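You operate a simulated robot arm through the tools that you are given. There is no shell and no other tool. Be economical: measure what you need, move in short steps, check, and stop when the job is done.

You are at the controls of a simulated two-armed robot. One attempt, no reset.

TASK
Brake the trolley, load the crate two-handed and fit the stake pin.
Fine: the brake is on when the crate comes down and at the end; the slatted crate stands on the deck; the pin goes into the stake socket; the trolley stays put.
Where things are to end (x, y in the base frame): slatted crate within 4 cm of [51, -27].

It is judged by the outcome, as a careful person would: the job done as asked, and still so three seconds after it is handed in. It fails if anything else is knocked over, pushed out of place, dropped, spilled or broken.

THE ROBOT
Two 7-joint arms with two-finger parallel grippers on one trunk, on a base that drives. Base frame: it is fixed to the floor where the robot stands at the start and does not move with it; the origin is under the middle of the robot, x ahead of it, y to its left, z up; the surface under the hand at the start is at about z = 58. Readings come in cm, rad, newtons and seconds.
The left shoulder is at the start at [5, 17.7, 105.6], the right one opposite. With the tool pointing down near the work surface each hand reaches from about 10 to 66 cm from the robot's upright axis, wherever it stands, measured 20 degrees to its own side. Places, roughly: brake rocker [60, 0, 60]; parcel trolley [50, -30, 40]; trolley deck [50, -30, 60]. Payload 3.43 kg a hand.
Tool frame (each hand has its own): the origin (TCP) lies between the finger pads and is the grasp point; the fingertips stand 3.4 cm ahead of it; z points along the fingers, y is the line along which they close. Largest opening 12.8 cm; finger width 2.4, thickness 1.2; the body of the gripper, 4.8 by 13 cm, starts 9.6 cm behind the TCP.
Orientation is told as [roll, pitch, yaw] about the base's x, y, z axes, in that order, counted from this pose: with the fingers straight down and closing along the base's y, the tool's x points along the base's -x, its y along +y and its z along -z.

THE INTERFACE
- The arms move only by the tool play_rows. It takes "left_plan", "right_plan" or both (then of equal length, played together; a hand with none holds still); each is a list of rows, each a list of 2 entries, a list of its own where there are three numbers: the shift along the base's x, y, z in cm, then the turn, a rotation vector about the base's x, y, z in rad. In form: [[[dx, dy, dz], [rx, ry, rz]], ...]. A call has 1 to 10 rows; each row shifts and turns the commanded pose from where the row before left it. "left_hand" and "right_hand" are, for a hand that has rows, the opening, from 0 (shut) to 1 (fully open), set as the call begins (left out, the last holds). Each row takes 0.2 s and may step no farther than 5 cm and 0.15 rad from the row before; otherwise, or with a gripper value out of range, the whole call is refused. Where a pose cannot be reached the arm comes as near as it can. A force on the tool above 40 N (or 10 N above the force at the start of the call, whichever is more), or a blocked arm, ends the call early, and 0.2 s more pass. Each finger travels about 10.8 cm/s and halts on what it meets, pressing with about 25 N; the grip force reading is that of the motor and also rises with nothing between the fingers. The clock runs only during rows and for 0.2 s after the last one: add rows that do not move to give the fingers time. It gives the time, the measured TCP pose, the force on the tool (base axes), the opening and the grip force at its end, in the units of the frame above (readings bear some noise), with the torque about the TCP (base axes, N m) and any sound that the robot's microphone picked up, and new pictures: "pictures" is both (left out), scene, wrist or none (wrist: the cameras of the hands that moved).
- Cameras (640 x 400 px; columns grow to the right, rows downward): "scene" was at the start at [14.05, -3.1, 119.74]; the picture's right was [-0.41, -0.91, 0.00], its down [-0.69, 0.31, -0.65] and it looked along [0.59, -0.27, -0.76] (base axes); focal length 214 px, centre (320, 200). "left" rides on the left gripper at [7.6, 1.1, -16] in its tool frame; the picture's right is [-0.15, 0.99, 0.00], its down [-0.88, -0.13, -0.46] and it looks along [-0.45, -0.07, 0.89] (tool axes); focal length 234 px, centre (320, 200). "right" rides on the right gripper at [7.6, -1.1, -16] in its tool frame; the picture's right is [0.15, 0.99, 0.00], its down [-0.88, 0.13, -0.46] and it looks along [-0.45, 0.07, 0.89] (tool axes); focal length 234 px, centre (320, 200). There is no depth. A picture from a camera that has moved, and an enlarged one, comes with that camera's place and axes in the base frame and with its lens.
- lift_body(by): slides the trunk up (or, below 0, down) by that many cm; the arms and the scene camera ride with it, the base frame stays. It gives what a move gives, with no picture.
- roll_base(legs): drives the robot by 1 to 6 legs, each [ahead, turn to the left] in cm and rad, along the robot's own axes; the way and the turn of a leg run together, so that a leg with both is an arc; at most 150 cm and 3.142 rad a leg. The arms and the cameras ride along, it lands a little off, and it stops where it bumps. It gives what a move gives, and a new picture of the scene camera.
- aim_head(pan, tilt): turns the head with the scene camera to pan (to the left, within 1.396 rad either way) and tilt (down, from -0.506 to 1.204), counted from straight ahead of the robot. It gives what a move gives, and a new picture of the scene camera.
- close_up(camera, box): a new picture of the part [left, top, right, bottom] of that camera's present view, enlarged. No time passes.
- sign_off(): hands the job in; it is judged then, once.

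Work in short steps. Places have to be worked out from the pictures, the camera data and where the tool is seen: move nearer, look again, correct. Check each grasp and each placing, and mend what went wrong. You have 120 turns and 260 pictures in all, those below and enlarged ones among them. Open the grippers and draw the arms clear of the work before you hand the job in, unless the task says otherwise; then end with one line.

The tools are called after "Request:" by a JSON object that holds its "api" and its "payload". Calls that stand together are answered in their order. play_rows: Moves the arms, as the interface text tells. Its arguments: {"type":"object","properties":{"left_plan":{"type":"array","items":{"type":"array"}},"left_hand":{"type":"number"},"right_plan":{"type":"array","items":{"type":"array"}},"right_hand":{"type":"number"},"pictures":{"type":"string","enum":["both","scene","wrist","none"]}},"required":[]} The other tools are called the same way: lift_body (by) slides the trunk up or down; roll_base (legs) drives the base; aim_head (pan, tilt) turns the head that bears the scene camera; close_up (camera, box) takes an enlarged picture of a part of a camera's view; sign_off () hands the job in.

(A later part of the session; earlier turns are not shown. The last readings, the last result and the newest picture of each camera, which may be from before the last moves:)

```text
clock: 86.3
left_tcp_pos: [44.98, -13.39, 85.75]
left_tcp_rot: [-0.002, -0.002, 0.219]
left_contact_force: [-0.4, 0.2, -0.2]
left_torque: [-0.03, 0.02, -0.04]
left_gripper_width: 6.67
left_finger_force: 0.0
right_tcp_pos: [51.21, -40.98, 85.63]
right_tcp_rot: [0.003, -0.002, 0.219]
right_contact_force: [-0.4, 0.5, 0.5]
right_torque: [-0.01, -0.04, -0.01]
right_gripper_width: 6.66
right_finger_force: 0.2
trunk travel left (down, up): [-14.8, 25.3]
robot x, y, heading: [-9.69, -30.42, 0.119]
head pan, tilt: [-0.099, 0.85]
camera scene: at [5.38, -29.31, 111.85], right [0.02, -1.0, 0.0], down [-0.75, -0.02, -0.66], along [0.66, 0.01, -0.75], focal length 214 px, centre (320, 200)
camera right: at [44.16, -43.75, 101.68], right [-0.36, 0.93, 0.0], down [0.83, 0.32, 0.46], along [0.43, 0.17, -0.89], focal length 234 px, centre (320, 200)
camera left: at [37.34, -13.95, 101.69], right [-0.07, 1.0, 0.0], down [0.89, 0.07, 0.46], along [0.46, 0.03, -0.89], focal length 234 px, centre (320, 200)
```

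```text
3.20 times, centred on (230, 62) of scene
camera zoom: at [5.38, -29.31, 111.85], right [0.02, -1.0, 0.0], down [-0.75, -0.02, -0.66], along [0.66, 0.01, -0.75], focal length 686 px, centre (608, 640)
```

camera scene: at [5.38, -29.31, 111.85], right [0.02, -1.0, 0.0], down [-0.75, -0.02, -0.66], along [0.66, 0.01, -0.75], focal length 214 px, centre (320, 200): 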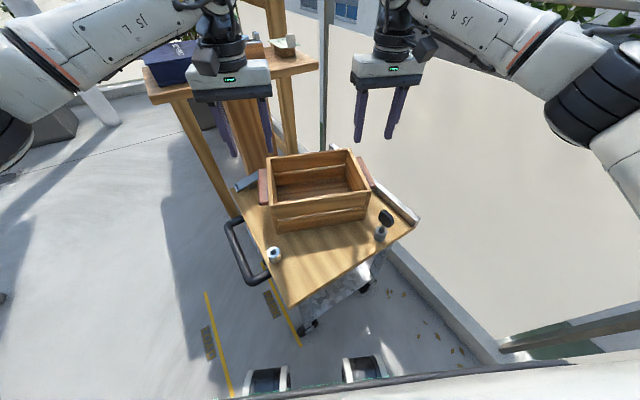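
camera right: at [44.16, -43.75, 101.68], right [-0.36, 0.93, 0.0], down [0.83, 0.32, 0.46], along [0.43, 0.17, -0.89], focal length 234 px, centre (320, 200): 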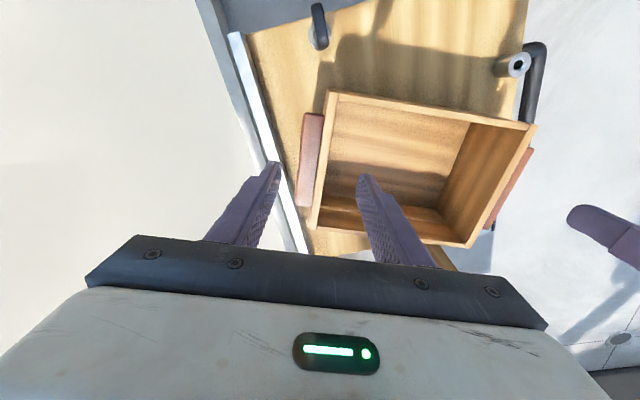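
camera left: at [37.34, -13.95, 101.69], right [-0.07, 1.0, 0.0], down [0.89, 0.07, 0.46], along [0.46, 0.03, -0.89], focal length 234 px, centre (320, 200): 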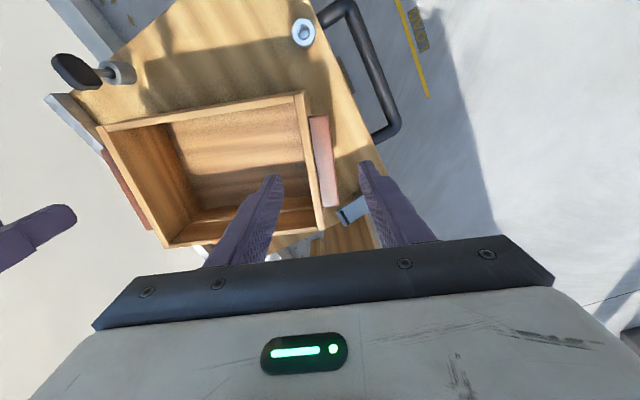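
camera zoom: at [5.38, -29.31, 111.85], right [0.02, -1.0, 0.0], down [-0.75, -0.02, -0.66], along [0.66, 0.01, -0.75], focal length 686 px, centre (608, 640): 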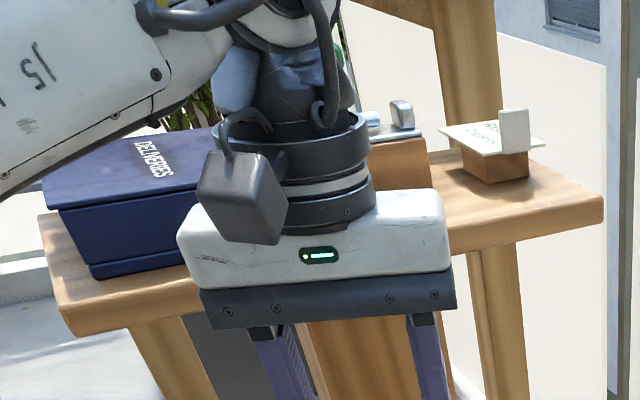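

The crate stands at ≈[51.7,-27.0], rocker still on. Now I retract the left arm to inspect the item on the shelf closely.

Request:
{"api": "play_rows", "payload": {"left_plan": [[[-4, 2, 2], [0, 0, 0]], [[-4, 2.5, 1], [0, 0, 0]], [[-4, 2.5, 0], [0, 0, 0]], [[-4, 2.5, 0], [0, 0, 0]], [[-4, 2.5, 0], [0, 0, 0]], [[-4, 2.5, 0], [0, 0, 0]]], "pictures": "none"}}

Request:
{"api": "aim_head", "payload": {"pan": 0.25, "tilt": 0.4}}

Request:
{"api": "close_up", "payload": {"camera": "scene", "box": [240, 110, 400, 210]}}

```text
clock: 87.7
left_tcp_pos: [20.91, 1.02, 88.64]
left_tcp_rot: [-0.002, -0.002, 0.22]
left_contact_force: [-0.1, 0.4, -0.6]
left_torque: [-0.02, -0.04, 0.02]
left_gripper_width: 6.63
left_finger_force: 0.0
right_tcp_pos: [51.28, -41.12, 85.56]
right_tcp_rot: [0.004, -0.003, 0.223]
right_contact_force: [-0.4, 0.4, -0.8]
right_torque: [-0.01, -0.03, -0.05]
right_gripper_width: 6.64
right_finger_force: 0.1
trunk travel left (down, up): [-14.8, 25.3]
robot x, y, heading: [-9.52, -30.56, 0.124]
head pan, tilt: [-0.099, 0.85]
```

```text
clock: 88.6
left_tcp_pos: [20.98, 0.92, 88.75]
left_tcp_rot: [-0.002, -0.001, 0.219]
left_contact_force: [-0.9, 0.3, -0.1]
left_torque: [0.05, 0.01, 0.01]
left_gripper_width: 6.68
left_finger_force: 0.0
right_tcp_pos: [51.11, -41.2, 85.5]
right_tcp_rot: [0.002, -0.002, 0.222]
right_contact_force: [-0.4, 0.5, -0.4]
right_torque: [0.03, -0.03, -0.01]
right_gripper_width: 6.66
right_finger_force: 0.0
trunk travel left (down, up): [-14.8, 25.3]
robot x, y, heading: [-9.36, -30.39, 0.117]
head pan, tilt: [0.25, 0.4]
camera scene: at [6.23, -26.13, 115.76], right [0.36, -0.93, 0.0], down [-0.36, -0.14, -0.92], along [0.86, 0.33, -0.39], focal length 214 px, centre (320, 200)
```

scene: 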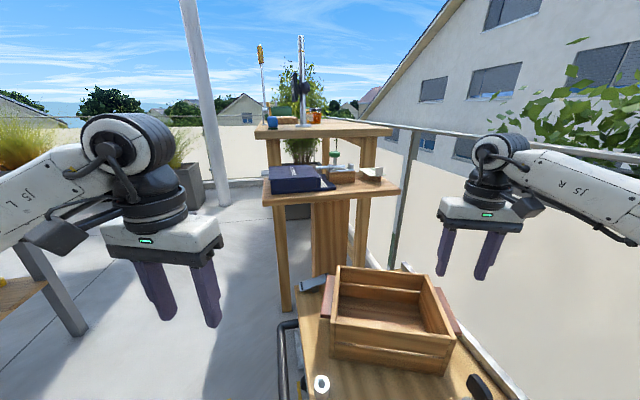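

```text
4.00 times, centred on (320, 160) of scene
camera zoom: at [6.23, -26.13, 115.76], right [0.36, -0.93, 0.0], down [-0.36, -0.14, -0.92], along [0.86, 0.33, -0.39], focal length 858 px, centre (320, 360)
```

zoom: 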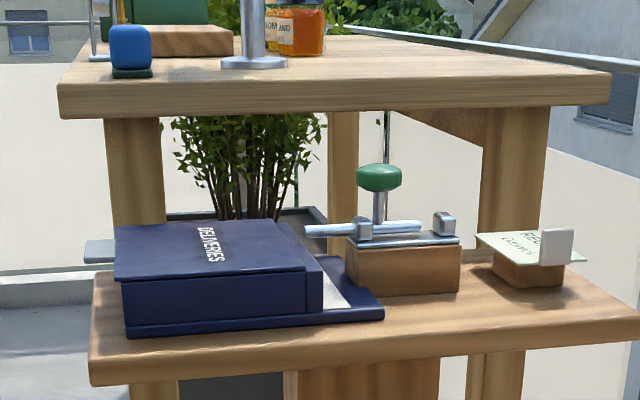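

The shelf thing isn't a loose pin. The paddle-headed pin standing loosely in the grey cup on the deck looks to be the stake pin, parked; the shiny socket is empty. I move the right hand over the cup for a close look.

Request:
{"api": "play_rows", "payload": {"right_plan": [[[-3, -0.5, 0.5], [0, 0, 0]], [[-4, -1, 0], [0, 0, 0]], [[-4, -1, 0], [0, 0, 0]], [[-4, -1, 0], [0, 0, 0]], [[-3, -0.5, 0], [0, 0, 0]]], "pictures": "wrist"}}

Request:
{"api": "aim_head", "payload": {"pan": -0.2, "tilt": 0.9}}

Request:
{"api": "close_up", "payload": {"camera": "scene", "box": [240, 150, 440, 275]}}

Request:
{"api": "close_up", "payload": {"camera": "right", "box": [220, 40, 420, 165]}}

```text
clock: 89.8
left_tcp_pos: [21.07, 0.95, 88.76]
left_tcp_rot: [-0.001, -0.004, 0.22]
left_contact_force: [0.4, -0.2, -0.2]
left_torque: [-0.04, 0.05, -0.02]
left_gripper_width: 6.65
left_finger_force: 0.1
right_tcp_pos: [33.04, -45.21, 85.78]
right_tcp_rot: [0.004, 0.0, 0.22]
right_contact_force: [1.1, 0.0, 0.6]
right_torque: [0.0, -0.01, 0.02]
right_gripper_width: 6.64
right_finger_force: 0.2
trunk travel left (down, up): [-14.8, 25.3]
robot x, y, heading: [-9.14, -30.49, 0.122]
head pan, tilt: [0.25, 0.4]
camera right: at [25.98, -47.78, 101.95], right [-0.36, 0.93, 0.0], down [0.83, 0.32, 0.46], along [0.43, 0.17, -0.89], focal length 234 px, centre (320, 200)
```

right: 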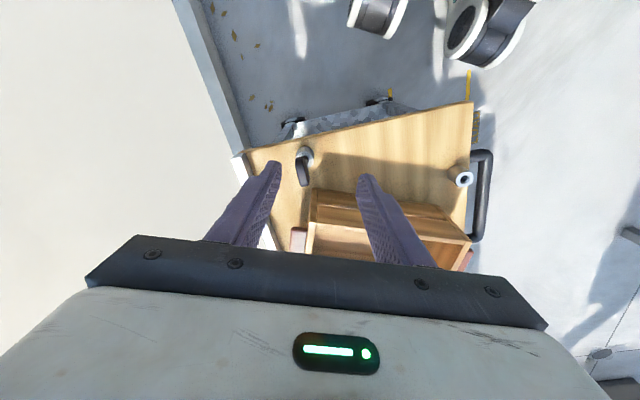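

```text
clock: 90.7
left_tcp_pos: [21.02, 0.93, 88.7]
left_tcp_rot: [-0.002, -0.002, 0.219]
left_contact_force: [0.2, -0.5, 0.2]
left_torque: [0.01, 0.0, 0.02]
left_gripper_width: 6.67
left_finger_force: 0.1
right_tcp_pos: [33.02, -45.25, 85.92]
right_tcp_rot: [0.003, -0.002, 0.222]
right_contact_force: [0.9, -0.2, 0.2]
right_torque: [0.02, -0.02, 0.0]
right_gripper_width: 6.66
right_finger_force: 0.0
trunk travel left (down, up): [-14.8, 25.3]
robot x, y, heading: [-9.58, -30.58, 0.122]
head pan, tilt: [-0.201, 0.901]
camera scene: at [5.12, -30.08, 111.47], right [-0.08, -1.0, 0.0], down [-0.78, 0.06, -0.62], along [0.62, -0.05, -0.78], focal length 214 px, centre (320, 200)
```

scene: 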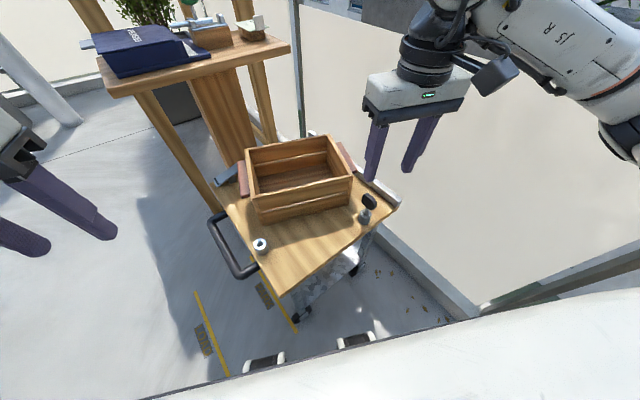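

```text
3.20 times, centred on (340, 212) of scene
camera zoom: at [5.12, -30.08, 111.47], right [-0.08, -1.0, 0.0], down [-0.78, 0.06, -0.62], along [0.62, -0.05, -0.78], focal length 686 px, centre (256, 160)
```

zoom: 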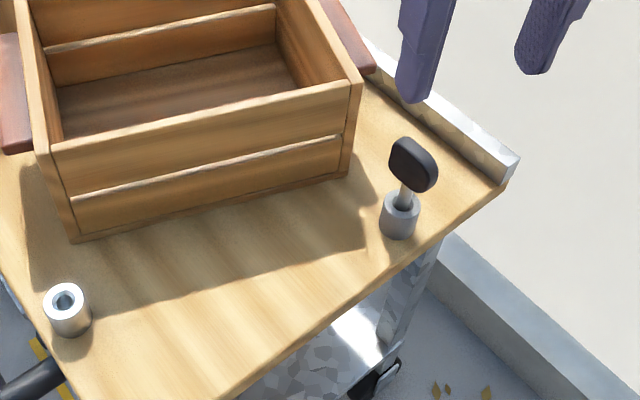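

```text
3.20 times, centred on (320, 102) of right
camera zoom: at [26.05, -47.76, 101.95], right [-0.36, 0.93, 0.0], down [0.83, 0.32, 0.46], along [0.43, 0.17, -0.89], focal length 749 px, centre (320, 512)
```

zoom: 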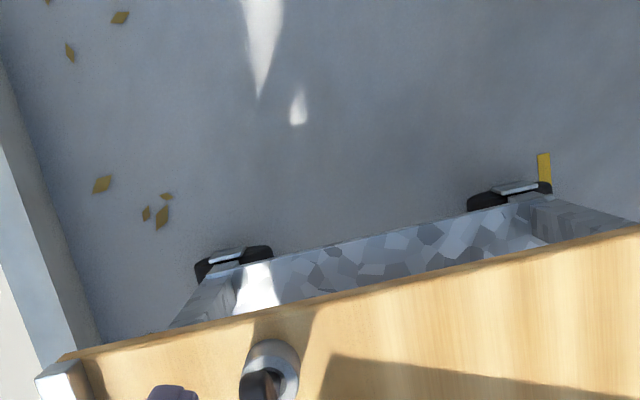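

I zoom the wrist view on the pin's paddle to get its orientation.

Request:
{"api": "close_up", "payload": {"camera": "right", "box": [264, 135, 344, 185]}}

Request:
{"api": "close_up", "payload": {"camera": "scene", "box": [340, 185, 388, 230]}}

Request:
{"api": "close_up", "payload": {"camera": "scene", "box": [240, 225, 288, 270]}}

```text
8.00 times, centred on (304, 160) of right
camera zoom: at [26.05, -47.76, 101.95], right [-0.36, 0.93, 0.0], down [0.83, 0.32, 0.46], along [0.43, 0.17, -0.89], focal length 1873 px, centre (448, 520)
```

zoom: 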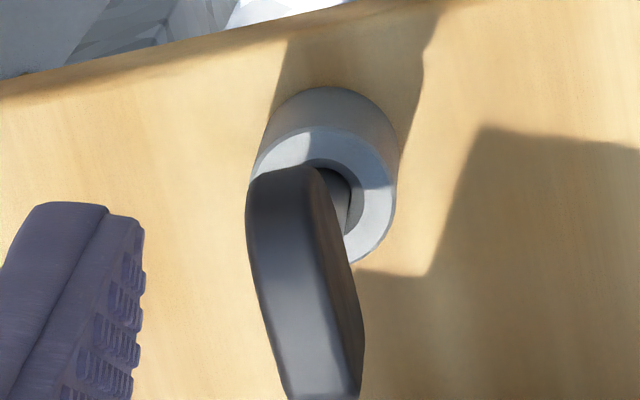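

```text
8.89 times, centred on (364, 208) of scene
camera zoom: at [5.12, -30.08, 111.47], right [-0.08, -1.0, 0.0], down [-0.78, 0.06, -0.62], along [0.62, -0.05, -0.78], focal length 1906 px, centre (-71, 133)
```

zoom: 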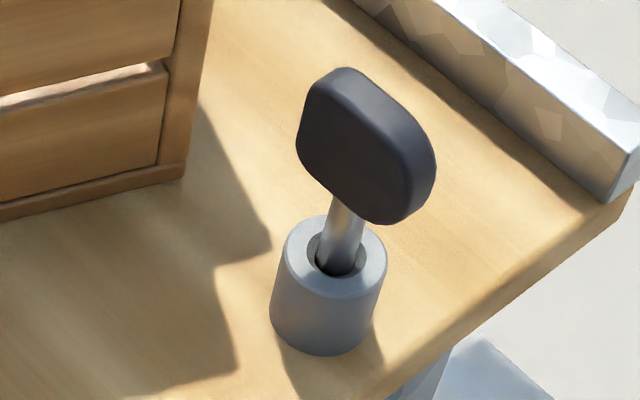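

```text
8.89 times, centred on (264, 248) of scene
camera zoom: at [5.12, -30.08, 111.47], right [-0.08, -1.0, 0.0], down [-0.78, 0.06, -0.62], along [0.62, -0.05, -0.78], focal length 1906 px, centre (818, -222)
```

zoom: 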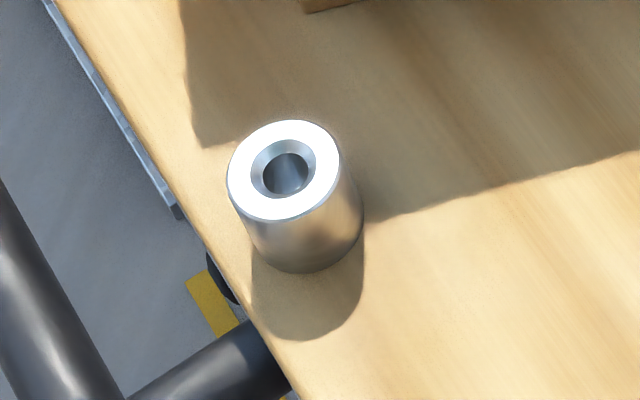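

The pin's paddle is ≈ [38.0,-45.6], z 66–70, aligned with the deck (yaw ≈ 0.55). Empty socket ≈ [30.7,-17.0]. I move the right hand above the paddle, yawed to 0.56.

Request:
{"api": "play_rows", "payload": {"right_plan": [[[1.7, -0.1, -1], [0, 0, 0.115]], [[1.7, -0.1, -2], [0, 0, 0.115]], [[1.6, -0.2, -3], [0, 0, 0.11]], [[0, 0, -3], [0, 0, 0]], [[0, 0, 0], [0, 0, 0]]], "right_hand": 0.45}}

Request:
{"api": "close_up", "payload": {"camera": "right", "box": [240, 100, 400, 200]}}

```text
clock: 91.9
left_tcp_pos: [20.97, 0.95, 88.7]
left_tcp_rot: [-0.003, -0.002, 0.222]
left_contact_force: [-0.5, 0.7, 0.3]
left_torque: [0.0, 0.0, -0.01]
left_gripper_width: 6.67
left_finger_force: 0.1
right_tcp_pos: [38.19, -45.71, 76.9]
right_tcp_rot: [0.002, -0.002, 0.561]
right_contact_force: [0.4, -0.7, 0.1]
right_torque: [0.02, 0.0, -0.02]
right_gripper_width: 5.72
right_finger_force: 0.2
trunk travel left (down, up): [-14.8, 25.3]
robot x, y, heading: [-9.47, -30.29, 0.125]
head pan, tilt: [-0.201, 0.901]
camera scene: at [5.12, -30.08, 111.46], right [-0.08, -1.0, 0.0], down [-0.78, 0.06, -0.62], along [0.62, -0.05, -0.78], focal length 214 px, centre (320, 200)
camera right: at [32.52, -50.61, 92.95], right [-0.65, 0.76, 0.0], down [0.68, 0.58, 0.46], along [0.35, 0.3, -0.89], focal length 234 px, centre (320, 200)
```

scene: 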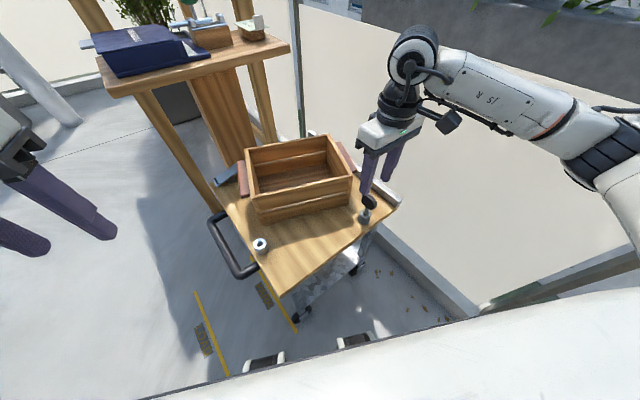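
right: 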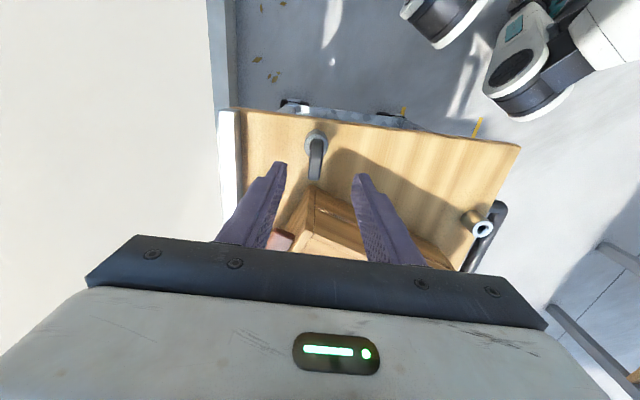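

```text
4.00 times, centred on (320, 150) of right
camera zoom: at [32.52, -50.61, 92.95], right [-0.65, 0.76, 0.0], down [0.68, 0.58, 0.46], along [0.35, 0.3, -0.89], focal length 937 px, centre (320, 400)
```

zoom: 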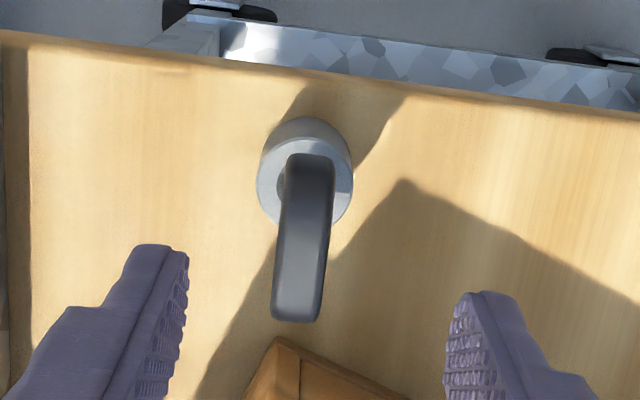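

Well aligned; small correction, then descend around the paddle to z ≈ 68.3 and close.

Request:
{"api": "play_rows", "payload": {"right_plan": [[[0.1, -0.4, -1.5], [0, 0, 0.04]], [[0, 0, -2.5], [0, 0, 0]], [[0, 0, -2.5], [0, 0, 0]], [[0, 0, -2], [0, 0, 0]], [[0, 0, 0], [0, 0, 0]]], "pictures": "wrist"}}

Request:
{"api": "close_up", "payload": {"camera": "scene", "box": [320, 150, 416, 230]}}

```text
clock: 93.1
left_tcp_pos: [21.05, 0.94, 88.74]
left_tcp_rot: [-0.001, 0.001, 0.22]
left_contact_force: [0.5, 0.0, 0.4]
left_torque: [-0.03, 0.01, 0.0]
left_gripper_width: 6.65
left_finger_force: 0.1
right_tcp_pos: [38.16, -45.92, 68.26]
right_tcp_rot: [0.003, -0.004, 0.601]
right_contact_force: [0.0, 0.6, 0.1]
right_torque: [-0.03, -0.01, -0.01]
right_gripper_width: 5.75
right_finger_force: 0.1
trunk travel left (down, up): [-14.8, 25.3]
robot x, y, heading: [-9.27, -30.38, 0.122]
head pan, tilt: [-0.201, 0.901]
camera right: at [32.73, -51.02, 84.41], right [-0.68, 0.73, 0.0], down [0.65, 0.6, 0.46], along [0.33, 0.31, -0.89], focal length 234 px, centre (320, 200)
```

right: 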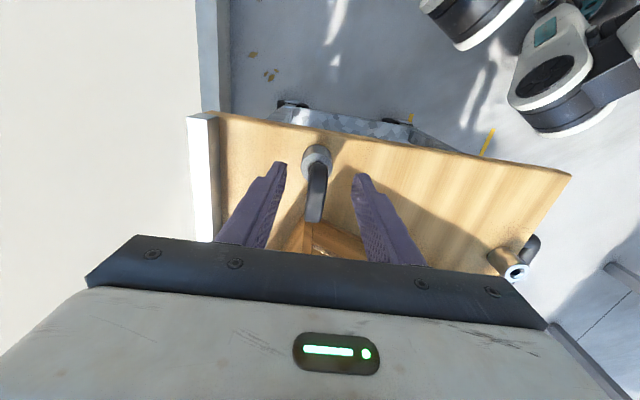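

```text
5.00 times, centred on (368, 190) of scene
camera zoom: at [5.12, -30.08, 111.46], right [-0.08, -1.0, 0.0], down [-0.78, 0.06, -0.62], along [0.62, -0.05, -0.78], focal length 1072 px, centre (80, 250)
```

zoom: 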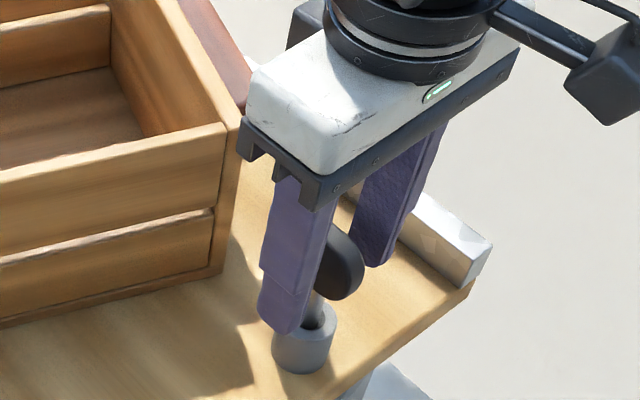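

The paddle is between the fingers. I close.

Request:
{"api": "play_rows", "payload": {"right_plan": [[[0, 0, 0], [0, 0, 0]], [[0, 0, 0], [0, 0, 0]], [[0, 0, 0], [0, 0, 0]]], "right_hand": 0.0, "pictures": "wrist"}}

Request:
{"api": "close_up", "payload": {"camera": "scene", "box": [320, 150, 416, 230]}}

```text
clock: 93.9
left_tcp_pos: [21.07, 0.89, 88.73]
left_tcp_rot: [-0.001, -0.002, 0.218]
left_contact_force: [0.4, -0.1, 0.6]
left_torque: [0.01, -0.01, 0.0]
left_gripper_width: 6.64
left_finger_force: 0.0
right_tcp_pos: [38.22, -46.05, 68.36]
right_tcp_rot: [-0.001, -0.001, 0.6]
right_contact_force: [5.4, -7.5, 1.0]
right_torque: [-0.61, -0.46, -0.25]
right_gripper_width: 1.33
right_finger_force: 25.4
trunk travel left (down, up): [-14.8, 25.3]
robot x, y, heading: [-9.43, -30.39, 0.122]
head pan, tilt: [-0.201, 0.901]
camera right: at [32.79, -51.11, 84.43], right [-0.68, 0.74, 0.0], down [0.65, 0.6, 0.46], along [0.34, 0.31, -0.89], focal length 234 px, centre (320, 200)
```

right: 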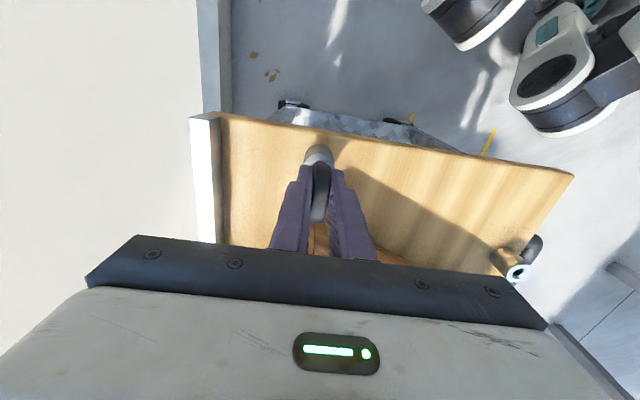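

```text
5.00 times, centred on (368, 190) of scene
camera zoom: at [5.14, -30.12, 111.46], right [-0.08, -1.0, 0.0], down [-0.78, 0.06, -0.62], along [0.62, -0.05, -0.78], focal length 1072 px, centre (80, 250)
```

zoom: 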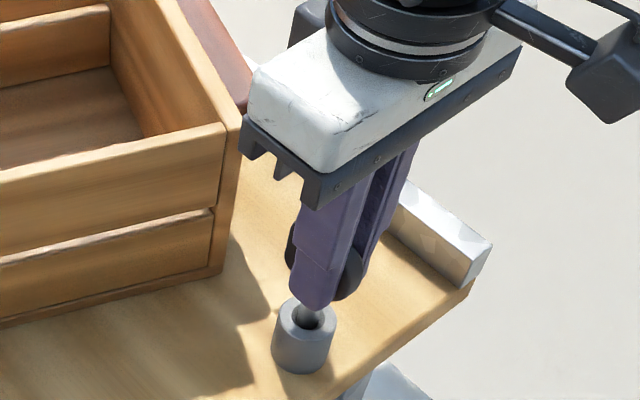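

Gripped (1.33 cm). I lift the pin straight up out of the cup.

Request:
{"api": "play_rows", "payload": {"right_plan": [[[0.1, -0.15, 0.5], [0, 0, 0]], [[0, 0, 1], [0, 0, 0]], [[0, 0, 1], [0, 0, 0]], [[0, 0, 1.5], [0, 0, 0]], [[0, 0, 2], [0, 0, 0]], [[0, 0, 2], [0, 0, 0]], [[0, 0, 2], [0, 0, 0]]], "pictures": "wrist"}}

Request:
{"api": "close_up", "payload": {"camera": "scene", "box": [320, 130, 432, 230]}}

```text
clock: 95.5
left_tcp_pos: [21.0, 0.94, 88.67]
left_tcp_rot: [-0.001, -0.002, 0.22]
left_contact_force: [-0.5, 0.0, 0.9]
left_torque: [0.0, 0.01, 0.03]
left_gripper_width: 6.66
left_finger_force: 0.1
right_tcp_pos: [38.34, -46.01, 78.62]
right_tcp_rot: [0.003, -0.001, 0.601]
right_contact_force: [-0.5, -0.3, -0.7]
right_torque: [-0.03, 0.0, -0.03]
right_gripper_width: 1.28
right_finger_force: 25.4
trunk travel left (down, up): [-14.8, 25.3]
robot x, y, heading: [-9.55, -30.61, 0.123]
head pan, tilt: [-0.201, 0.901]
camera right: at [32.82, -51.11, 94.62], right [-0.68, 0.73, 0.0], down [0.65, 0.6, 0.46], along [0.33, 0.31, -0.89], focal length 234 px, centre (320, 200)
```

right: 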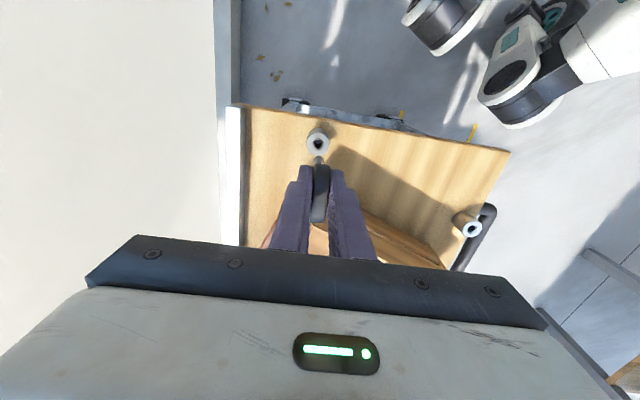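

```text
4.00 times, centred on (376, 180) of scene
camera zoom: at [5.12, -30.08, 111.46], right [-0.08, -1.0, 0.0], down [-0.78, 0.06, -0.62], along [0.62, -0.05, -0.78], focal length 858 px, centre (96, 280)
```

zoom: 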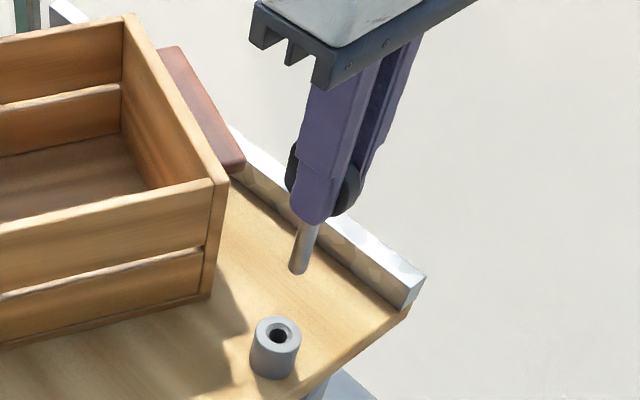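

The pin is out and vertical. I zoom the wrist view to measure the rod tip relative to the tool.

Request:
{"api": "close_up", "payload": {"camera": "right", "box": [280, 115, 360, 165]}}

Request:
{"api": "close_up", "payload": {"camera": "scene", "box": [350, 170, 398, 200]}}

Request:
{"api": "close_up", "payload": {"camera": "right", "box": [432, 203, 512, 253]}}

```text
8.00 times, centred on (320, 140) of right
camera zoom: at [32.82, -51.11, 94.62], right [-0.68, 0.73, 0.0], down [0.65, 0.6, 0.46], along [0.33, 0.31, -0.89], focal length 1873 px, centre (320, 680)
```

zoom: 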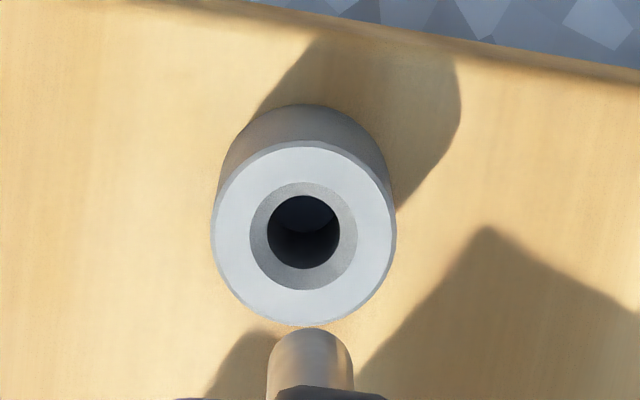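

```text
13.33 times, centred on (374, 185) of scene
camera zoom: at [5.12, -30.08, 111.46], right [-0.08, -1.0, 0.0], down [-0.78, 0.06, -0.62], along [0.62, -0.05, -0.78], focal length 2860 px, centre (-400, 400)
```

zoom: 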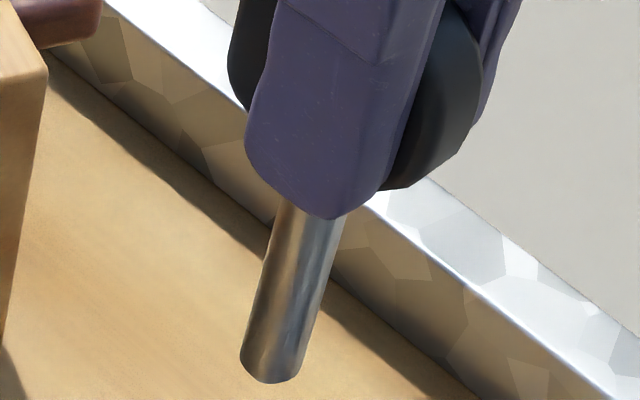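

```text
8.00 times, centred on (472, 228) of right
camera zoom: at [32.82, -51.11, 94.62], right [-0.68, 0.73, 0.0], down [0.65, 0.6, 0.46], along [0.33, 0.31, -0.89], focal length 1873 px, centre (-896, -24)
```

zoom: 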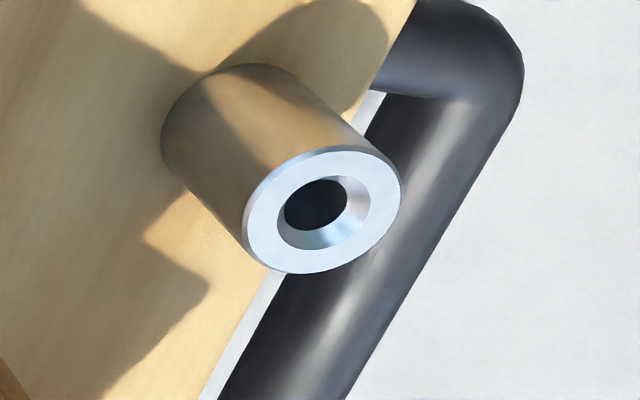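

Triangulated: pin tip is at TCP + (0.5, 0.43), 9.7 cm below; socket at ≈[31.55,-16.75], rim z ≈ 61.4. I move the pin over the socket, high, while drawing the left arm aside.

Request:
{"api": "play_rows", "payload": {"right_plan": [[[0, 0, 2], [0, 0, 0]], [[-0.3, 1.6, 2], [0, 0, 0]], [[-0.9, 3.5, 0], [0, 0, 0]], [[-1, 4, 0], [0, 0, 0]], [[-1, 4, 0], [0, 0, 0]], [[-1, 4, 0], [0, 0, 0]], [[-1, 4, 0], [0, 0, 0]], [[-1, 3.5, 0], [0, 0, 0]], [[-0.7, 2.6, 0], [0, 0, 0]], [[-0.39, 1.6, 0], [0, 0, 0]]], "left_plan": [[[-1, 2, 0], [0, 0, 0]], [[-1, 2, 0], [0, 0, 0]], [[-1, 2, 0], [0, 0, 0]], [[-1, 2, 0], [0, 0, 0]], [[-1, 2, 0], [0, 0, 0]], [[0, 0, 0], [0, 0, 0]], [[0, 0, 0], [0, 0, 0]], [[0, 0, 0], [0, 0, 0]], [[0, 0, 0], [0, 0, 0]], [[0, 0, 0], [0, 0, 0]]], "pictures": "both"}}

Request:
{"api": "close_up", "payload": {"camera": "scene", "box": [208, 170, 320, 270]}}

Request:
{"api": "close_up", "payload": {"camera": "right", "box": [280, 115, 360, 165]}}

```text
clock: 97.7
left_tcp_pos: [15.92, 10.77, 88.61]
left_tcp_rot: [-0.002, -0.002, 0.22]
left_contact_force: [-1.3, 0.2, -0.6]
left_torque: [0.01, 0.01, -0.03]
left_gripper_width: 6.66
left_finger_force: 0.0
right_tcp_pos: [31.21, -17.34, 82.39]
right_tcp_rot: [0.005, -0.002, 0.601]
right_contact_force: [-0.7, 0.0, -0.3]
right_torque: [-0.02, 0.01, 0.0]
right_gripper_width: 1.29
right_finger_force: 24.8
trunk travel left (down, up): [-14.8, 25.3]
robot x, y, heading: [-9.76, -30.52, 0.122]
head pan, tilt: [-0.201, 0.901]
camera scene: at [5.12, -30.07, 111.46], right [-0.08, -1.0, 0.0], down [-0.78, 0.06, -0.62], along [0.62, -0.05, -0.78], focal length 214 px, centre (320, 200)
camera right: at [25.68, -22.39, 98.52], right [-0.68, 0.73, 0.0], down [0.65, 0.6, 0.46], along [0.33, 0.31, -0.89], focal length 234 px, centre (320, 200)
camera left: at [8.43, 10.34, 104.58], right [-0.07, 1.0, 0.0], down [0.89, 0.07, 0.46], along [0.46, 0.03, -0.89], focal length 234 px, centre (320, 200)
```

scene: 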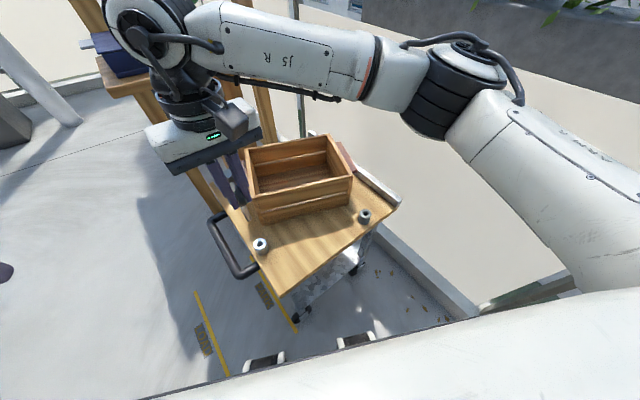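
right: 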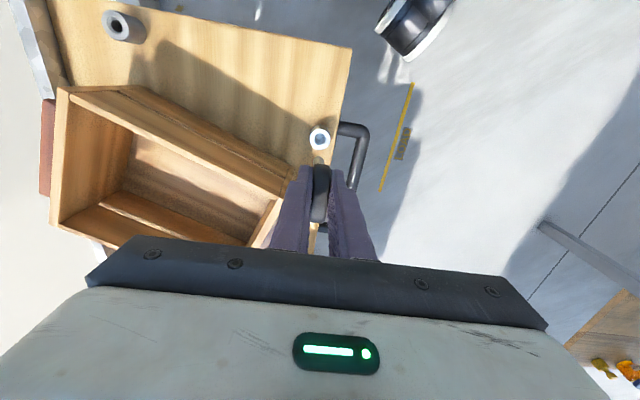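
left: 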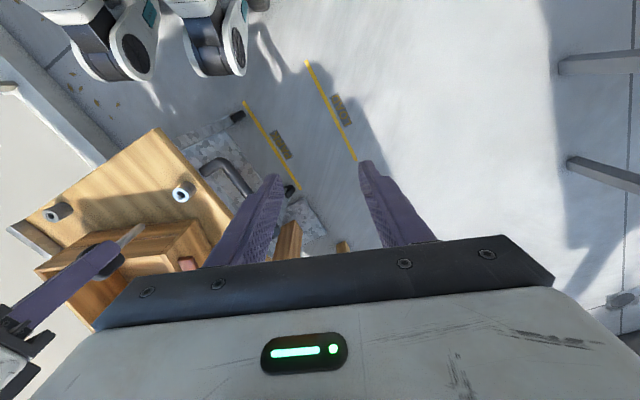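

```text
4.00 times, centred on (264, 220) of scene
camera zoom: at [5.12, -30.07, 111.46], right [-0.08, -1.0, 0.0], down [-0.78, 0.06, -0.62], along [0.62, -0.05, -0.78], focal length 858 px, centre (544, 120)
```

zoom: 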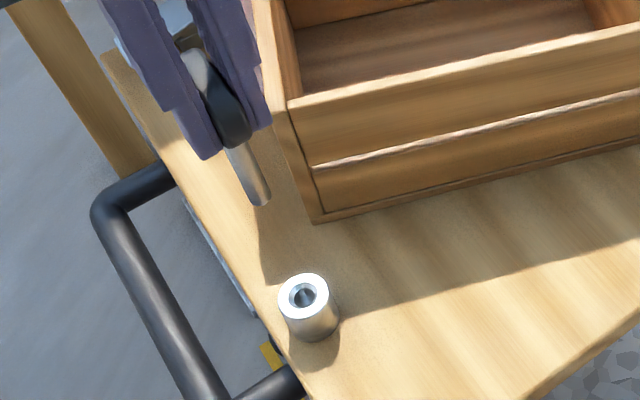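

```text
8.00 times, centred on (320, 140) of right
camera zoom: at [25.68, -22.39, 98.52], right [-0.68, 0.73, 0.0], down [0.65, 0.6, 0.46], along [0.33, 0.31, -0.89], focal length 1873 px, centre (320, 680)
```

zoom: 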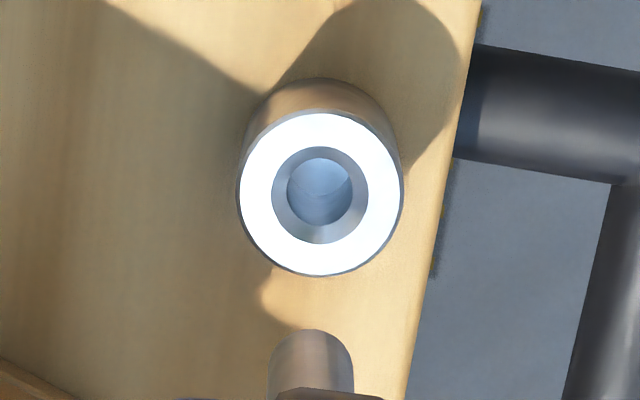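

The tip and socket agree within ~2 mm. I apply a small correction and descend to just above the rim.

Request:
{"api": "play_rows", "payload": {"right_plan": [[[-0.15, 0.05, -2], [0, 0, 0]], [[0, 0, -3], [0, 0, 0]], [[0, 0, -3], [0, 0, 0]], [[0, 0, -1.4], [0, 0, 0]], [[0, 0, 0], [0, 0, 0]]], "pictures": "none"}}

Request:
{"api": "close_up", "payload": {"camera": "scene", "box": [232, 210, 296, 260]}}

Request:
{"api": "close_up", "payload": {"camera": "right", "box": [280, 115, 360, 165]}}

```text
clock: 98.9
left_tcp_pos: [16.11, 10.81, 88.59]
left_tcp_rot: [-0.002, -0.003, 0.22]
left_contact_force: [0.2, -0.2, 0.1]
left_torque: [0.02, 0.0, 0.01]
left_gripper_width: 6.66
left_finger_force: 0.1
right_tcp_pos: [30.93, -17.18, 72.91]
right_tcp_rot: [0.003, -0.002, 0.599]
right_contact_force: [-0.7, -0.9, -0.3]
right_torque: [-0.01, 0.02, 0.0]
right_gripper_width: 1.31
right_finger_force: 25.2
trunk travel left (down, up): [-14.8, 25.3]
robot x, y, heading: [-9.03, -30.15, 0.12]
head pan, tilt: [-0.201, 0.901]
```

```text
8.00 times, centred on (264, 235) of scene
camera zoom: at [5.12, -30.08, 111.46], right [-0.08, -1.0, 0.0], down [-0.78, 0.06, -0.62], along [0.62, -0.05, -0.78], focal length 1716 px, centre (768, -80)
```

zoom: 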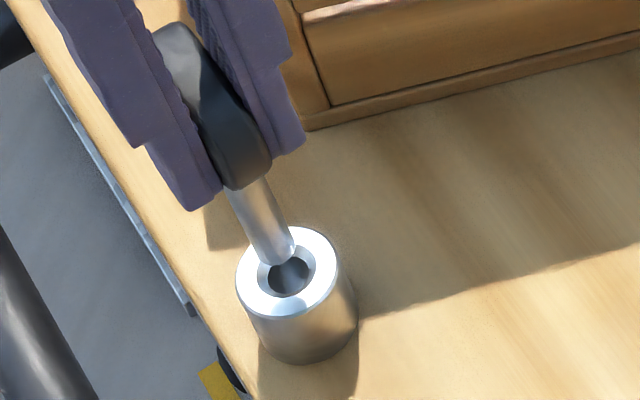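

```text
8.00 times, centred on (320, 140) of right
camera zoom: at [25.4, -22.32, 89.07], right [-0.68, 0.73, 0.0], down [0.65, 0.6, 0.46], along [0.33, 0.31, -0.89], focal length 1873 px, centre (320, 680)
```

zoom: 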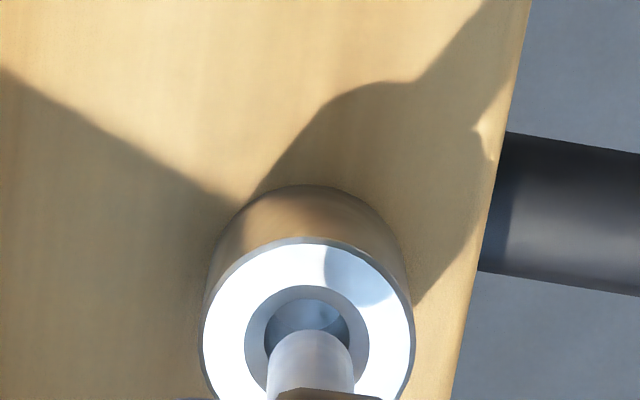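

Very close; I shift +0.2 cm in x and descend in small steps into the chamfer.

Request:
{"api": "play_rows", "payload": {"right_plan": [[[0.2, 0.03, -0.5], [0, 0, 0]], [[0, 0, -0.6], [0, 0, 0]], [[0, 0, -0.6], [0, 0, 0]], [[0, 0, -0.5], [0, 0, 0]], [[0, 0, 0], [0, 0, 0]]], "pictures": "none"}}

Request:
{"api": "close_up", "payload": {"camera": "scene", "box": [232, 210, 296, 260]}}

Request:
{"api": "close_up", "payload": {"camera": "right", "box": [280, 115, 360, 165]}}

```text
clock: 100.1
left_tcp_pos: [16.05, 10.88, 88.57]
left_tcp_rot: [-0.001, -0.003, 0.22]
left_contact_force: [0.2, -0.2, 0.5]
left_torque: [0.01, -0.01, 0.01]
left_gripper_width: 6.64
left_finger_force: 0.0
right_tcp_pos: [31.13, -17.24, 70.67]
right_tcp_rot: [0.005, -0.002, 0.602]
right_contact_force: [-1.5, 3.2, 0.0]
right_torque: [0.24, 0.19, 0.0]
right_gripper_width: 1.29
right_finger_force: 25.6
trunk travel left (down, up): [-14.8, 25.3]
robot x, y, heading: [-9.44, -30.38, 0.123]
head pan, tilt: [-0.201, 0.901]
```

```text
8.00 times, centred on (264, 235) of scene
camera zoom: at [5.11, -30.07, 111.46], right [-0.08, -1.0, 0.0], down [-0.78, 0.06, -0.62], along [0.62, -0.05, -0.78], focal length 1716 px, centre (768, -80)
```

zoom: 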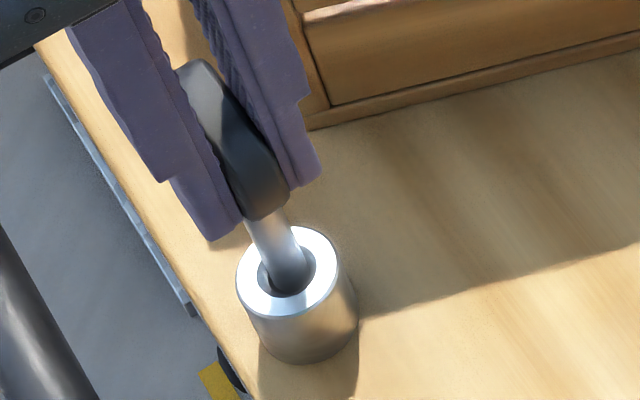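

```text
8.00 times, centred on (320, 140) of right
camera zoom: at [25.69, -22.32, 86.87], right [-0.68, 0.73, 0.0], down [0.65, 0.6, 0.46], along [0.33, 0.31, -0.89], focal length 1873 px, centre (320, 680)
```

zoom: 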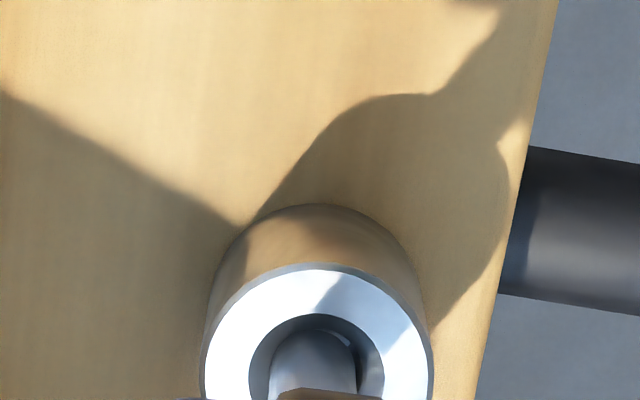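

Tip has entered the chamfer with slight side load; I shift 0.1 cm toward −x,+y and push further down.

Request:
{"api": "play_rows", "payload": {"right_plan": [[[-0.08, 0.1, -0.2], [0, 0, 0]], [[0, 0, -0.4], [0, 0, 0]], [[0, 0, -0.4], [0, 0, 0]], [[0, 0, -0.4], [0, 0, 0]], [[0, 0, 0], [0, 0, 0]]], "pictures": "none"}}

Request:
{"api": "close_up", "payload": {"camera": "scene", "box": [232, 210, 296, 260]}}

```text
clock: 101.3
left_tcp_pos: [16.1, 10.85, 88.71]
left_tcp_rot: [-0.003, -0.003, 0.22]
left_contact_force: [-0.3, -0.3, -0.4]
left_torque: [0.01, 0.0, -0.02]
left_gripper_width: 6.67
left_finger_force: 0.2
right_tcp_pos: [31.14, -17.09, 69.45]
right_tcp_rot: [0.005, -0.002, 0.599]
right_contact_force: [-0.4, 0.1, -0.6]
right_torque: [0.06, 0.03, 0.01]
right_gripper_width: 1.33
right_finger_force: 24.8
trunk travel left (down, up): [-14.8, 25.3]
robot x, y, heading: [-9.04, -30.44, 0.124]
head pan, tilt: [-0.201, 0.901]
```

```text
8.00 times, centred on (264, 235) of scene
camera zoom: at [5.12, -30.08, 111.46], right [-0.08, -1.0, 0.0], down [-0.78, 0.06, -0.62], along [0.62, -0.05, -0.78], focal length 1716 px, centre (768, -80)
```

zoom: 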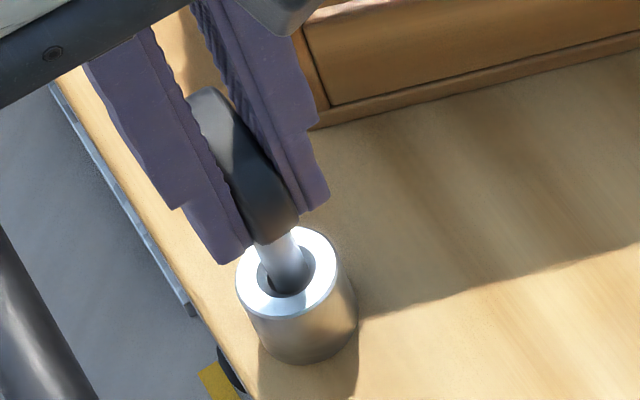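

It slides freely. I continue down until it bottoms.

Request:
{"api": "play_rows", "payload": {"right_plan": [[[0, 0, -0.4], [0, 0, 0]], [[0, 0, -0.4], [0, 0, 0]], [[0, 0, -0.4], [0, 0, 0]], [[0, 0, -0.4], [0, 0, 0]], [[0, 0, -0.4], [0, 0, 0]], [[0, 0, 0], [0, 0, 0]]], "pictures": "none"}}

Request:
{"api": "close_up", "payload": {"camera": "scene", "box": [232, 210, 296, 260]}}

```text
clock: 102.4
left_tcp_pos: [16.04, 10.81, 88.77]
left_tcp_rot: [0.0, -0.005, 0.22]
left_contact_force: [0.1, 0.1, 0.5]
left_torque: [-0.01, 0.03, -0.02]
left_gripper_width: 6.67
left_finger_force: 0.0
right_tcp_pos: [31.12, -17.08, 68.37]
right_tcp_rot: [0.005, -0.007, 0.601]
right_contact_force: [-4.3, -7.0, 17.6]
right_torque: [-0.48, 0.36, -0.08]
right_gripper_width: 1.32
right_finger_force: 24.5
trunk travel left (down, up): [-14.8, 25.3]
robot x, y, heading: [-9.06, -30.78, 0.119]
head pan, tilt: [-0.201, 0.901]
stopped in row 5 (right hand): the force on the tool passed its limit at 44 N (the readings are from after the stop); the commanded pose is now the measured one
```

```text
8.00 times, centred on (264, 235) of scene
camera zoom: at [5.01, -30.16, 111.48], right [-0.08, -1.0, 0.0], down [-0.78, 0.06, -0.62], along [0.62, -0.05, -0.78], focal length 1716 px, centre (768, -80)
```

zoom: 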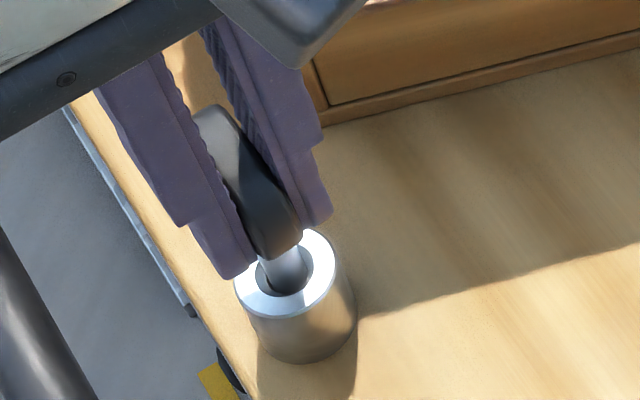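

Bottomed at the same depth it stood in the cup. I relax the load, open, and lift away.

Request:
{"api": "play_rows", "payload": {"right_plan": [[[0, 0, 0.1], [0, 0, 0]], [[0, 0, 0], [0, 0, 0]]], "pictures": "none"}}

Request:
{"api": "play_rows", "payload": {"right_plan": [[[0, 0, 0], [0, 0, 0]], [[0, 0, 0], [0, 0, 0]], [[0, 0, 1], [0, 0, 0]], [[0, 0, 2], [0, 0, 0]], [[0, 0, 3], [0, 0, 0]], [[0, 0, 4], [0, 0, 0]], [[0, 0, 4], [0, 0, 0]]], "right_hand": 0.35, "pictures": "wrist"}}

Request:
{"api": "close_up", "payload": {"camera": "scene", "box": [208, 130, 416, 260]}}

```text
clock: 103.0
left_tcp_pos: [15.93, 10.74, 88.73]
left_tcp_rot: [-0.002, -0.003, 0.22]
left_contact_force: [-0.1, -0.6, 0.3]
left_torque: [-0.01, 0.01, -0.03]
left_gripper_width: 6.66
left_finger_force: 0.0
right_tcp_pos: [31.17, -17.08, 68.42]
right_tcp_rot: [0.006, -0.009, 0.599]
right_contact_force: [-5.2, -7.1, 20.9]
right_torque: [-0.5, 0.39, -0.05]
right_gripper_width: 1.28
right_finger_force: 25.0
trunk travel left (down, up): [-14.8, 25.3]
robot x, y, heading: [-9.62, -30.16, 0.119]
head pan, tilt: [-0.201, 0.901]
```

```text
clock: 104.6
left_tcp_pos: [16.07, 10.84, 88.64]
left_tcp_rot: [-0.001, -0.003, 0.221]
left_contact_force: [0.1, -1.1, 0.0]
left_torque: [-0.01, 0.02, -0.01]
left_gripper_width: 6.66
left_finger_force: 0.0
right_tcp_pos: [30.92, -16.91, 82.33]
right_tcp_rot: [0.006, -0.007, 0.6]
right_contact_force: [-0.4, -0.2, 0.8]
right_torque: [0.02, 0.01, -0.01]
right_gripper_width: 4.47
right_finger_force: 0.1
trunk travel left (down, up): [-14.8, 25.3]
robot x, y, heading: [-9.08, -30.42, 0.125]
head pan, tilt: [-0.201, 0.901]
camera right: at [25.45, -22.21, 98.35], right [-0.68, 0.73, 0.0], down [0.65, 0.6, 0.46], along [0.34, 0.32, -0.89], focal length 234 px, centre (320, 200)
```

right: 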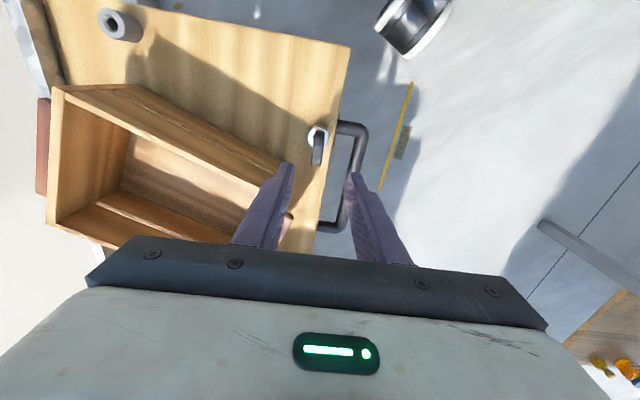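

```text
3.08 times, centred on (312, 195) of scene
camera zoom: at [5.1, -30.1, 111.46], right [-0.08, -1.0, 0.0], down [-0.78, 0.06, -0.62], along [0.62, -0.05, -0.78], focal length 660 px, centre (345, 215)
```

zoom: 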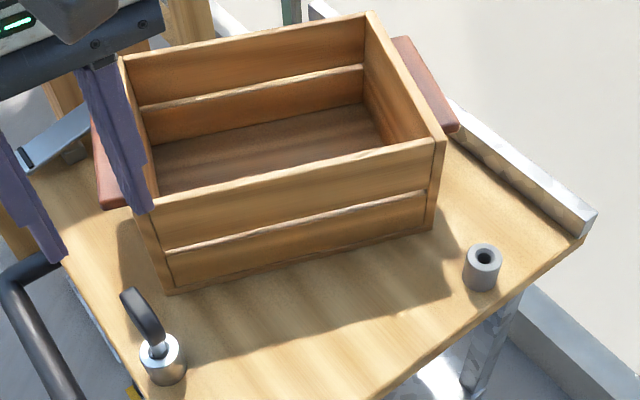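

The pin stands in the socket. I draw the right arm back clear and do a final check.

Request:
{"api": "play_rows", "payload": {"right_plan": [[[-1, -2, 3], [0, 0, 0]], [[-2, -4, 1], [0, 0, 0]], [[-2, -4, 0], [0, 0, 0]], [[-2, -4, 0], [0, 0, 0]], [[-1, -4, 0], [0, 0, 0]], [[-1, -4, 0], [0, 0, 0]]], "pictures": "scene"}}

Request:
{"api": "close_up", "payload": {"camera": "scene", "box": [190, 120, 414, 260]}}

```text
clock: 106.0
left_tcp_pos: [16.08, 10.82, 88.67]
left_tcp_rot: [-0.002, -0.001, 0.218]
left_contact_force: [-0.3, 0.4, 0.7]
left_torque: [0.01, -0.03, 0.0]
left_gripper_width: 6.67
left_finger_force: 0.0
right_tcp_pos: [21.84, -38.94, 86.04]
right_tcp_rot: [0.005, -0.007, 0.603]
right_contact_force: [0.6, 0.4, 0.1]
right_torque: [0.03, 0.01, 0.0]
right_gripper_width: 4.47
right_finger_force: 0.0
trunk travel left (down, up): [-14.8, 25.3]
robot x, y, heading: [-9.43, -30.56, 0.119]
head pan, tilt: [-0.201, 0.901]
camera scene: at [5.11, -30.12, 111.47], right [-0.08, -1.0, 0.0], down [-0.78, 0.06, -0.62], along [0.62, -0.05, -0.78], focal length 214 px, centre (320, 200)
```

scene: 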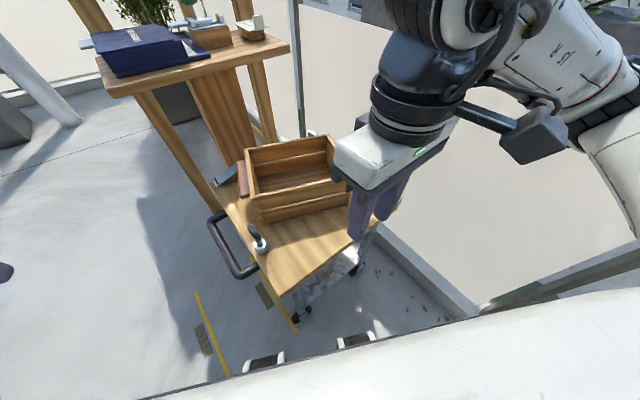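

```text
2.86 times, centred on (302, 190) of scene
camera zoom: at [5.11, -30.12, 111.47], right [-0.08, -1.0, 0.0], down [-0.78, 0.06, -0.62], along [0.62, -0.05, -0.78], focal length 613 px, centre (371, 229)
```

zoom: 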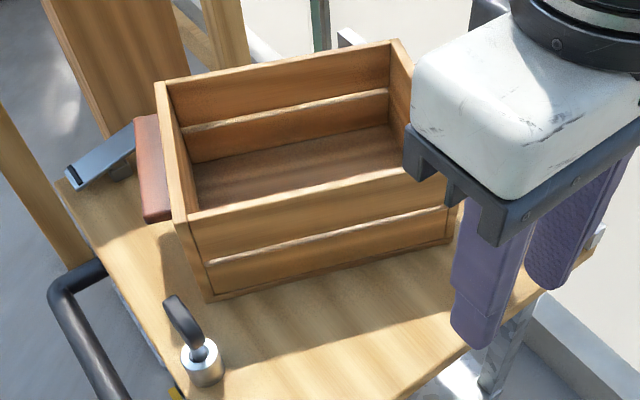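

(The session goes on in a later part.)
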